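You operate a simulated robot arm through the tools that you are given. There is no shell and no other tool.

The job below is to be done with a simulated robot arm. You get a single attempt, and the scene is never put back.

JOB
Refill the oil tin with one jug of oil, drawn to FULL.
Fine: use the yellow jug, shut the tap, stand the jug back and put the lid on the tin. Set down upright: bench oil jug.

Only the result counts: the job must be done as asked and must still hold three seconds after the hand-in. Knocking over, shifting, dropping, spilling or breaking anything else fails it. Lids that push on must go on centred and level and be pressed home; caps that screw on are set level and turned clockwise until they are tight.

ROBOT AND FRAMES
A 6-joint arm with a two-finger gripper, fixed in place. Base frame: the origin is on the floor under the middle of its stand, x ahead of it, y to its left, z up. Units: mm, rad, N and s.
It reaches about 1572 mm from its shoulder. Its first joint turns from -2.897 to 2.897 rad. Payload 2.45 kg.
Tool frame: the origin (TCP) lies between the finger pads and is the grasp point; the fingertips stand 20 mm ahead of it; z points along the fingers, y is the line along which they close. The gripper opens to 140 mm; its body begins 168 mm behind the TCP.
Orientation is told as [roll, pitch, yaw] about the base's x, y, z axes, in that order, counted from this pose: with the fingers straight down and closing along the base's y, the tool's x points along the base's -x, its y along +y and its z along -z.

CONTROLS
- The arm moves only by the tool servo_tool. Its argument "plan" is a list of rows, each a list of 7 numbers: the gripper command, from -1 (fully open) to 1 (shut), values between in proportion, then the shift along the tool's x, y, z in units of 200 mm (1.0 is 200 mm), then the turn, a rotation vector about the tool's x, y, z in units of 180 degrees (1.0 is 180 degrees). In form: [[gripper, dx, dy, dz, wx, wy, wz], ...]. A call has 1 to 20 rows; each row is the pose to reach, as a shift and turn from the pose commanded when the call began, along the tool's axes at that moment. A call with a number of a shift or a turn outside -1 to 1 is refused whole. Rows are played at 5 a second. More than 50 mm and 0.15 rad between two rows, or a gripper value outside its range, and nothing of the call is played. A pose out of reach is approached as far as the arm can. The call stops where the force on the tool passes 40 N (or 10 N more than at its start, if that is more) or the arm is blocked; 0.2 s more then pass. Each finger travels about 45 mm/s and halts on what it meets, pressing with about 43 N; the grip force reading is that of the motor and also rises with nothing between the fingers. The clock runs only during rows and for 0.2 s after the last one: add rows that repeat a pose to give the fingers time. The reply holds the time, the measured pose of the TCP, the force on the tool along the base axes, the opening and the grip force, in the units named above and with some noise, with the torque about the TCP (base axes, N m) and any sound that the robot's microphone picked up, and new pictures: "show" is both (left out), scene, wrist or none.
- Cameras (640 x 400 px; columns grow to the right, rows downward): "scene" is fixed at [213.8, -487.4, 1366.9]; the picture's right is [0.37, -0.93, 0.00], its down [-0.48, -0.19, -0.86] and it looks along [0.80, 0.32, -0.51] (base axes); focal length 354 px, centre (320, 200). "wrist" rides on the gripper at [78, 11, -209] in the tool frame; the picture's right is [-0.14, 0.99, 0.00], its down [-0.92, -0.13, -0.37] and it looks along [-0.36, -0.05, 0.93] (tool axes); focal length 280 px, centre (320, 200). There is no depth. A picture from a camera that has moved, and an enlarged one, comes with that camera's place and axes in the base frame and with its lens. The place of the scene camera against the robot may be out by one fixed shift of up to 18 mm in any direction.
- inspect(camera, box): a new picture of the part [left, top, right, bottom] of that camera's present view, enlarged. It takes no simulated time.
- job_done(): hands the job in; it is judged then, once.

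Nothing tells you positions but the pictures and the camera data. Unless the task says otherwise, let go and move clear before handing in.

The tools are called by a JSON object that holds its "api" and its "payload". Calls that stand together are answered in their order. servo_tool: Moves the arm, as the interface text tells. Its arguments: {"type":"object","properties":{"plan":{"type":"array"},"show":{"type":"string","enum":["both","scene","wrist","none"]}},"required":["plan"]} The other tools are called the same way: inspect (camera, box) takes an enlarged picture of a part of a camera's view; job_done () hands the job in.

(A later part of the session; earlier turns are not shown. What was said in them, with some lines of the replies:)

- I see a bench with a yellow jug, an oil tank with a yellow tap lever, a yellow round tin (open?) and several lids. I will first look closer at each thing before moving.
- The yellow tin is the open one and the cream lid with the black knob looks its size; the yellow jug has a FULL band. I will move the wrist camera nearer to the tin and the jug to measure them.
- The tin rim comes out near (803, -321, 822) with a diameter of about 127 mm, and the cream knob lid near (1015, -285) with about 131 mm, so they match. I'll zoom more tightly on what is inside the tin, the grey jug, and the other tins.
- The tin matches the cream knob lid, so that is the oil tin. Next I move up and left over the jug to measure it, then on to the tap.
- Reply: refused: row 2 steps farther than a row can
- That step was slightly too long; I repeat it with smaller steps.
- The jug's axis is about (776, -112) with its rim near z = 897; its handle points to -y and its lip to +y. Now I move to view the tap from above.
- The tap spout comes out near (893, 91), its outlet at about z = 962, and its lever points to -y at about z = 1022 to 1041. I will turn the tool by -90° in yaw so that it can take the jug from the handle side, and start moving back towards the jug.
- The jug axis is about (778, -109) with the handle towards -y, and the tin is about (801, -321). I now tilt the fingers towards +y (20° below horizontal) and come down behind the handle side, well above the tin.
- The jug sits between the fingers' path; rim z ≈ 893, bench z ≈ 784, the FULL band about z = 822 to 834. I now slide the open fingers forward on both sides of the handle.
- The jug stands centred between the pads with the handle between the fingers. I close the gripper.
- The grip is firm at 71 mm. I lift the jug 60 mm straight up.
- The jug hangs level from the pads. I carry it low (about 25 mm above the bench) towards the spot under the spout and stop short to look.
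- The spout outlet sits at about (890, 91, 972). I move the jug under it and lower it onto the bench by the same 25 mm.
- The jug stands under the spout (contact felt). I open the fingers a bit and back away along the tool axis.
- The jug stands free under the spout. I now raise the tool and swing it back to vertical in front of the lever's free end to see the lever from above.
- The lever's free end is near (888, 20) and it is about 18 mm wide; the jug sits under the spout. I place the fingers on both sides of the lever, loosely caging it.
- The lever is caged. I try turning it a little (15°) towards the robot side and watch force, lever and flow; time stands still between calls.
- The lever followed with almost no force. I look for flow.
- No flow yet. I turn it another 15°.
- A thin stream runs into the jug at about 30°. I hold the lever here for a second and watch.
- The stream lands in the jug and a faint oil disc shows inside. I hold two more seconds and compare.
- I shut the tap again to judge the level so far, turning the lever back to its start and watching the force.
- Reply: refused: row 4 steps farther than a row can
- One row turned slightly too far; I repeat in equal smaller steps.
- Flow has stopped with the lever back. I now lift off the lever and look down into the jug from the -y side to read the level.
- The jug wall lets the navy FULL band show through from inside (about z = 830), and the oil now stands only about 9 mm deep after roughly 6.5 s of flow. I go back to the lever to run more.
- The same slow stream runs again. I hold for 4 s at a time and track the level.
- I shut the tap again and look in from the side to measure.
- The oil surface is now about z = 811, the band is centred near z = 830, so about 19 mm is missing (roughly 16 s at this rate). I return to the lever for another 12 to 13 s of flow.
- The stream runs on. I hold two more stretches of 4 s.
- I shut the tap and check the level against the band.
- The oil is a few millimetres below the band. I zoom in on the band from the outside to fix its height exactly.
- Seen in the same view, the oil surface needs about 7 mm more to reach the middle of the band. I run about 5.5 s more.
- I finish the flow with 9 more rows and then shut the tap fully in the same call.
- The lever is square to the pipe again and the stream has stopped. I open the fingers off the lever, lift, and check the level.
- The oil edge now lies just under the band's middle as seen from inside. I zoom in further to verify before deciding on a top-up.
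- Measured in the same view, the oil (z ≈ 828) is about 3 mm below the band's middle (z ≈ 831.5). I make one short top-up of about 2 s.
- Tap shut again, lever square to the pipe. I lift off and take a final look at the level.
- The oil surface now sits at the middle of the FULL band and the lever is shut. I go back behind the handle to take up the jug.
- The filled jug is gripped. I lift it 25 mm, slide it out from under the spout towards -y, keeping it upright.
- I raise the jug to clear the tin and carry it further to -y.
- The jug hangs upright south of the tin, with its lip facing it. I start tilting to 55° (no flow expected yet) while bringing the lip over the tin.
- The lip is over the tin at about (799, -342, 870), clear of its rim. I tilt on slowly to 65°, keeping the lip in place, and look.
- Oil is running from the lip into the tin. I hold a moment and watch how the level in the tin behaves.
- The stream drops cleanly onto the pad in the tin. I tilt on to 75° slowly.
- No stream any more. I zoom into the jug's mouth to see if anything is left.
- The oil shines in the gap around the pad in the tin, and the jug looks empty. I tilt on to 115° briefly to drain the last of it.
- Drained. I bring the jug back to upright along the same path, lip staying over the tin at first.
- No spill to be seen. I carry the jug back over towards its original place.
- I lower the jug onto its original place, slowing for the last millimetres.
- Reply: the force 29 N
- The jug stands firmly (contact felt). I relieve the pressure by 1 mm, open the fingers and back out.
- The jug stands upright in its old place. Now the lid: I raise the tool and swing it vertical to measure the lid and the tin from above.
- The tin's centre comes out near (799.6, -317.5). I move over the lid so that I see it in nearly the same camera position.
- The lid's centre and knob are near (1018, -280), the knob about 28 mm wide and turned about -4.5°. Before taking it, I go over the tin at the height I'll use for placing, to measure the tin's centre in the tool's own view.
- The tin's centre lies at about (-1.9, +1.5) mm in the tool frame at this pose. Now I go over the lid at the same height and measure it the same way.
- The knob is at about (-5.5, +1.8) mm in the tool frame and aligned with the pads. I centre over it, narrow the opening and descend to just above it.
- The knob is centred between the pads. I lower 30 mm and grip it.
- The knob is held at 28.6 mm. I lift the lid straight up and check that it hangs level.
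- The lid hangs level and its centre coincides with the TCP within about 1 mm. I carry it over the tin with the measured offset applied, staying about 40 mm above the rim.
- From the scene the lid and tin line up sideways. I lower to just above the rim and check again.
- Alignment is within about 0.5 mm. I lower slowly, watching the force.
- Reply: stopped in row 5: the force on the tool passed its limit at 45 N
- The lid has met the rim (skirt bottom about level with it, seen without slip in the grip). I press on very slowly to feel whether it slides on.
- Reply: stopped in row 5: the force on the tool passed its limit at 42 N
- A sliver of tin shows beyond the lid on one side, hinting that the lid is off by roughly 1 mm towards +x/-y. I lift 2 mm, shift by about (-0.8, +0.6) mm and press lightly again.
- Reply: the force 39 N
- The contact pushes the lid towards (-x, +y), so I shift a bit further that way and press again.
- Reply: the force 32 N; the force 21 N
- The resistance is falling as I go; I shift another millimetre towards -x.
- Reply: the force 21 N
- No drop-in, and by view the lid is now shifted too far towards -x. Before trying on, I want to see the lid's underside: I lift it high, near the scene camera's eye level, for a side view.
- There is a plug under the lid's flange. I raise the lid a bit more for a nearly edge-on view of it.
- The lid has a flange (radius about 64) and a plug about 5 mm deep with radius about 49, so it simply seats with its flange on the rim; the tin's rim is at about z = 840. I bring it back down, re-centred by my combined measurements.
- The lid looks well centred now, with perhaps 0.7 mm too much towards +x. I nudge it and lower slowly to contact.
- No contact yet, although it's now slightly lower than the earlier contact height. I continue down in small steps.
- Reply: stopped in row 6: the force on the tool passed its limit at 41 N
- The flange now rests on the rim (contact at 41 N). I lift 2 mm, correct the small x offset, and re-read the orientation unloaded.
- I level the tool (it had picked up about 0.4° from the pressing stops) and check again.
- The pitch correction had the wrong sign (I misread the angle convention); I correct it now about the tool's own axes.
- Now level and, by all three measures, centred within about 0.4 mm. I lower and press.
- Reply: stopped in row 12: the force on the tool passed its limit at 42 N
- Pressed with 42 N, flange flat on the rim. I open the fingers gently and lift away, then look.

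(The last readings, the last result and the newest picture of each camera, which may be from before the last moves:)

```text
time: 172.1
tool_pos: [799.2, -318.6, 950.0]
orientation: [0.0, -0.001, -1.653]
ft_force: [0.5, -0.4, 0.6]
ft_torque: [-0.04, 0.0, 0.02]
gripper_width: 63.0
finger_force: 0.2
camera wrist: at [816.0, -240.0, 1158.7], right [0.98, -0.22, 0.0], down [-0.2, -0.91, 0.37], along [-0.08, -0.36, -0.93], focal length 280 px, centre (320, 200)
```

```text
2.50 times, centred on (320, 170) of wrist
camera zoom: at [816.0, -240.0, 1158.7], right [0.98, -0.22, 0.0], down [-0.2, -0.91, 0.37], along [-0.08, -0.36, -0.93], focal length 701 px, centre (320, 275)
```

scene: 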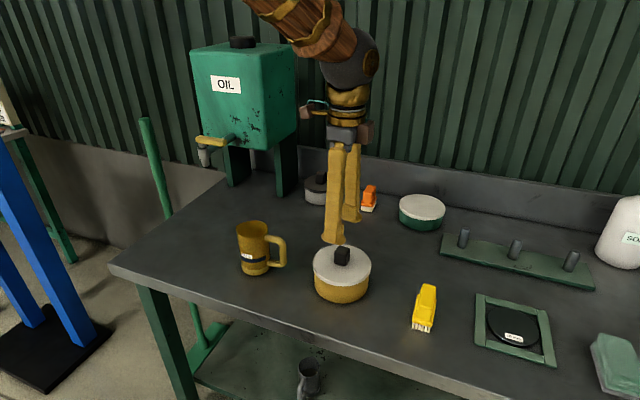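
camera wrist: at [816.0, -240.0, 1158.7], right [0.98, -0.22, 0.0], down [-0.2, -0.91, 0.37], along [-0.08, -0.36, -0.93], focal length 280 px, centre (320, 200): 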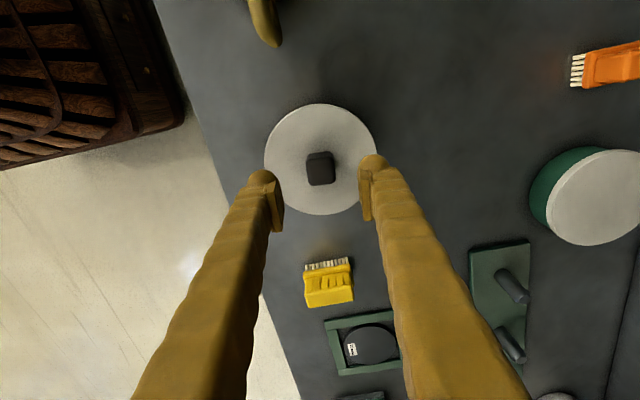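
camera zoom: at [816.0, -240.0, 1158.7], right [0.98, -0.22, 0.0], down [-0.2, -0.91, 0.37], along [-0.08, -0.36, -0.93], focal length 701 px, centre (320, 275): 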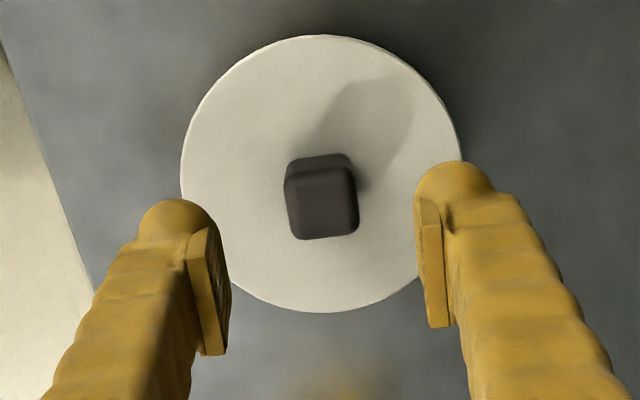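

{"api": "inspect", "payload": {"camera": "scene", "box": [306, 250, 324, 290]}}

{"api": "inspect", "payload": {"camera": "scene", "box": [330, 268, 352, 296]}}

{"api": "inspect", "payload": {"camera": "scene", "box": [358, 250, 376, 290]}}

{"api": "inspect", "payload": {"camera": "wrist", "box": [285, 95, 350, 130]}}

```text
10.00 times, centred on (315, 270) of scene
camera zoom: at [213.8, -487.4, 1366.9], right [0.37, -0.93, 0.0], down [-0.48, -0.19, -0.86], along [0.8, 0.32, -0.51], focal length 3540 px, centre (370, -500)
```

zoom: 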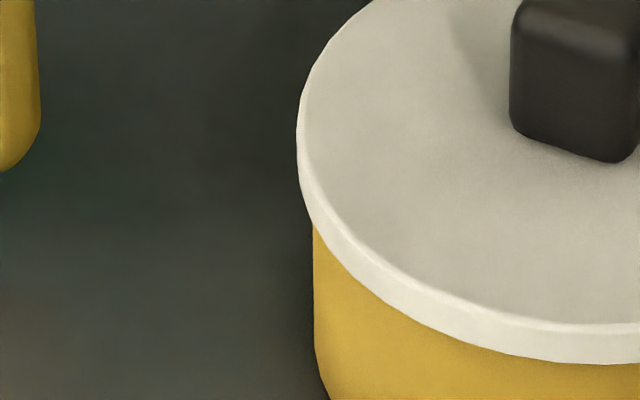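

```text
14.29 times, centred on (341, 282) of scene
camera zoom: at [213.8, -487.4, 1366.9], right [0.37, -0.93, 0.0], down [-0.48, -0.19, -0.86], along [0.8, 0.32, -0.51], focal length 5057 px, centre (20, -971)
```

zoom: 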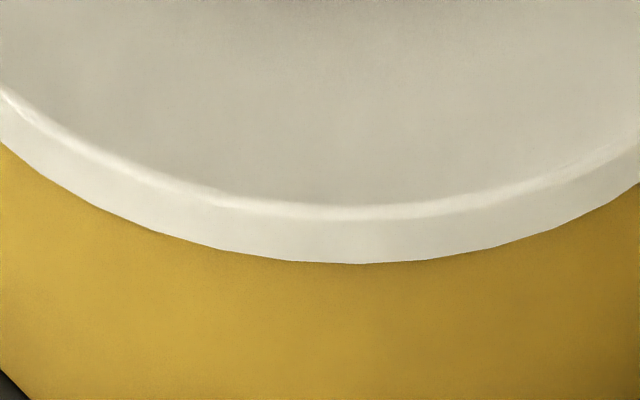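

```text
10.00 times, centred on (367, 270) of scene
camera zoom: at [213.8, -487.4, 1366.9], right [0.37, -0.93, 0.0], down [-0.48, -0.19, -0.86], along [0.8, 0.32, -0.51], focal length 3540 px, centre (-150, -500)
```

zoom: 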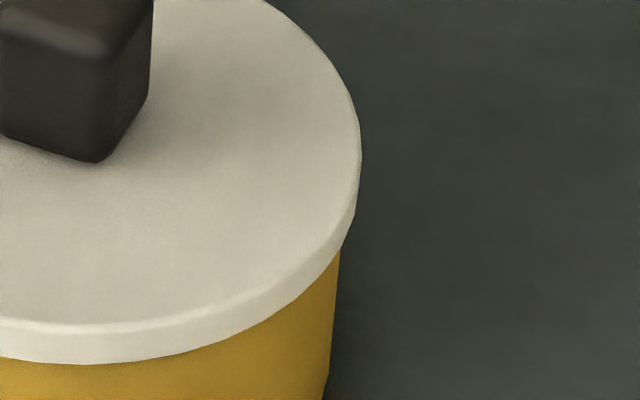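

```text
9.85 times, centred on (318, 112) of wrist
camera zoom: at [816.0, -240.0, 1158.7], right [0.98, -0.22, 0.0], down [-0.2, -0.91, 0.37], along [-0.08, -0.36, -0.93], focal length 2761 px, centre (345, 1062)
```

zoom: 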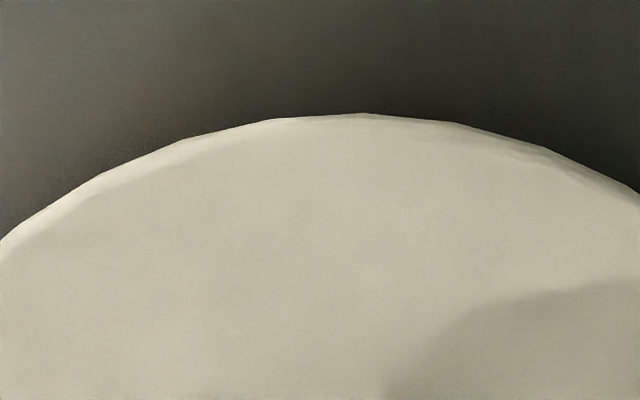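

The lid sits flush on the rim all round and centred within a fraction of a millimetre. I check the tap, the jug and the bench for drips.

{"api": "inspect", "payload": {"camera": "scene", "box": [180, 120, 260, 240]}}

{"api": "inspect", "payload": {"camera": "scene", "box": [225, 205, 385, 310]}}

{"api": "inspect", "payload": {"camera": "scene", "box": [190, 125, 250, 170]}}

```text
3.33 times, centred on (220, 180) of scene
camera zoom: at [213.8, -487.4, 1366.9], right [0.37, -0.93, 0.0], down [-0.48, -0.19, -0.86], along [0.8, 0.32, -0.51], focal length 1180 px, centre (653, 267)
```

zoom: 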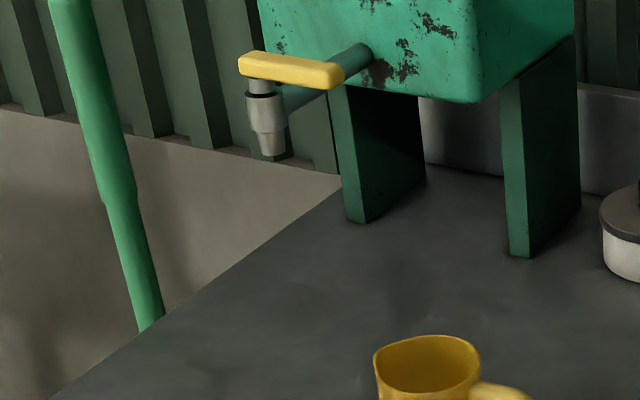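

```text
3.81 times, centred on (305, 258) of scene
camera zoom: at [213.8, -487.4, 1366.9], right [0.37, -0.93, 0.0], down [-0.48, -0.19, -0.86], along [0.8, 0.32, -0.51], focal length 1348 px, centre (377, -19)
```

zoom: 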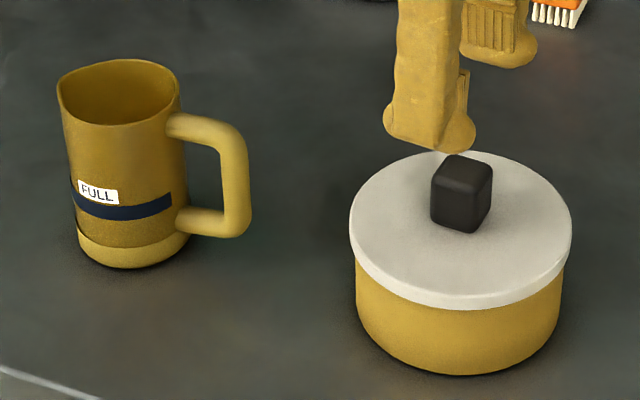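

```text
8.89 times, centred on (220, 148) of scene
camera zoom: at [213.8, -487.4, 1366.9], right [0.37, -0.93, 0.0], down [-0.48, -0.19, -0.86], along [0.8, 0.32, -0.51], focal length 3146 px, centre (1209, 667)
```

zoom: 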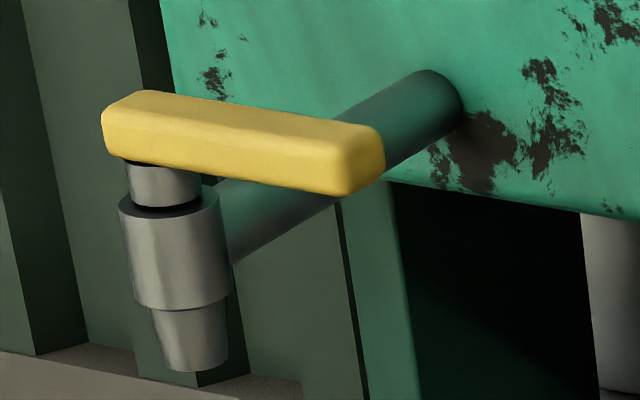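

{"api": "inspect", "payload": {"camera": "scene", "box": [180, 125, 240, 185]}}

```text
6.67 times, centred on (210, 155) of scene
camera zoom: at [213.8, -487.4, 1366.9], right [0.37, -0.93, 0.0], down [-0.48, -0.19, -0.86], along [0.8, 0.32, -0.51], focal length 2360 px, centre (1053, 500)
```

zoom: 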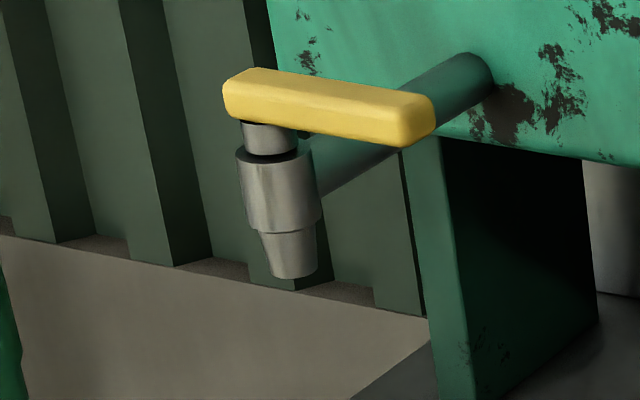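

The tap lever looks exactly as at the start, the jug stands upright, the lid is on. I move the arm up and clear, then take a last overall look.

{"api": "servo_tool", "payload": {"plan": [[0.1, 0, 0, -0.2, 0, 0, 0], [0.1, 0, 0, -0.4, 0, 0, 0], [0.1, 0, -0.1, -0.6, 0, 0, 0], [0.1, 0, -0.25, -0.75, 0, 0, 0], [0.1, 0, -0.4, -0.9, 0, 0, 0], [0.1, 0, -0.5, -1.0, 0, 0, 0], [0.1, 0, -0.5, -1.0, 0, 0, 0], [0.1, 0, -0.5, -1.0, 0, 0, 0]], "show": "both"}}

{"api": "inspect", "payload": {"camera": "scene", "box": [225, 205, 385, 310]}}

```text
time: 173.9
tool_pos: [699.2, -309.7, 1150.7]
orientation: [0.001, -0.002, -1.653]
ft_force: [0.5, 0.2, 0.8]
ft_torque: [-0.03, -0.03, 0.0]
gripper_width: 63.2
finger_force: 0.1
camera wrist: at [716.9, -231.3, 1359.2], right [0.98, -0.22, 0.0], down [-0.2, -0.91, 0.37], along [-0.08, -0.36, -0.93], focal length 280 px, centre (320, 200)
```

scene: 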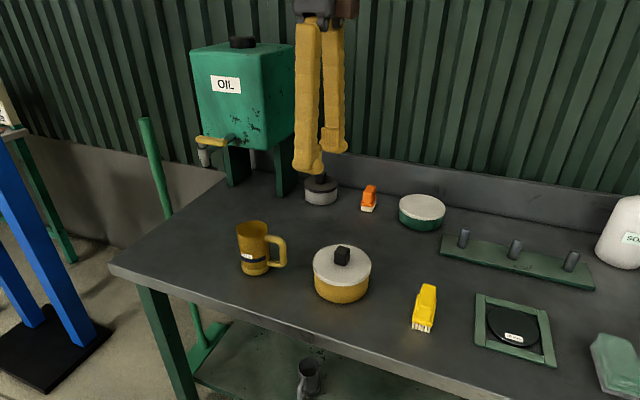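
wrist: 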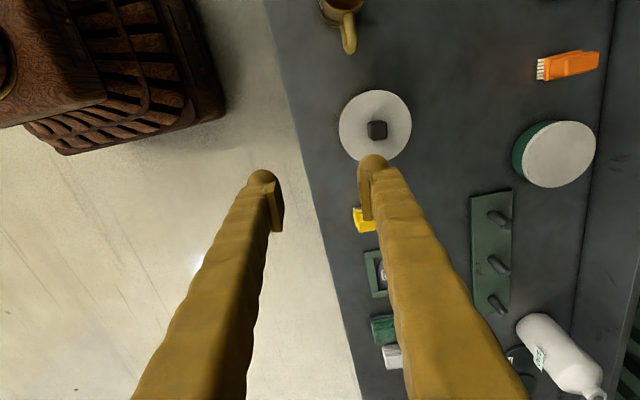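

```text
3.81 times, centred on (305, 258) of scene
camera zoom: at [213.8, -487.4, 1366.9], right [0.37, -0.93, 0.0], down [-0.48, -0.19, -0.86], along [0.8, 0.32, -0.51], focal length 1348 px, centre (377, -19)
```

zoom: 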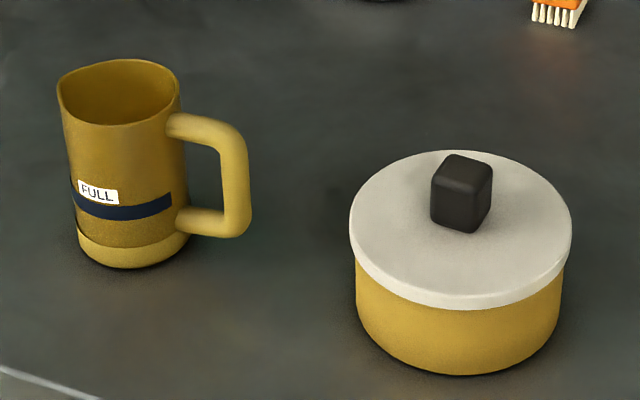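

The tin is refilled and lidded, centred and flush. The tap is shut, and the yellow jug stands upright and empty in its old place. Nothing else has moved and the arm is clear, so I hand in.

{"api": "job_done", "payload": {}}

```text
The job is handed in.
```

The oil tin has been refilled with one yellow jug of oil and the job is handed in. I don't have the judge's result.

- **Oil:** I drew the jug until the oil surface sat at the middle of the FULL band, judging by the wrist camera. I then poured it all into the open yellow tin. None of the tins is labelled. I took the yellow one as the oil tin because it was the only open one and the loose cream lid matched its size.
- **Tap:** The lever is back where it started and no stream runs.
- **Jug:** It stands upright and empty in its original place, with the handle facing the same way.
- **Lid:** It sits level on the tin with its flange flat on the rim, centred to within about half a millimetre by the cameras. I pressed it down with about 42 N and felt no click or further travel. It took several tries to centre, pressing on the rim each time.

I saw no oil on the bench, and as far as the cameras show nothing else moved. The arm has let go and is clear of everything.
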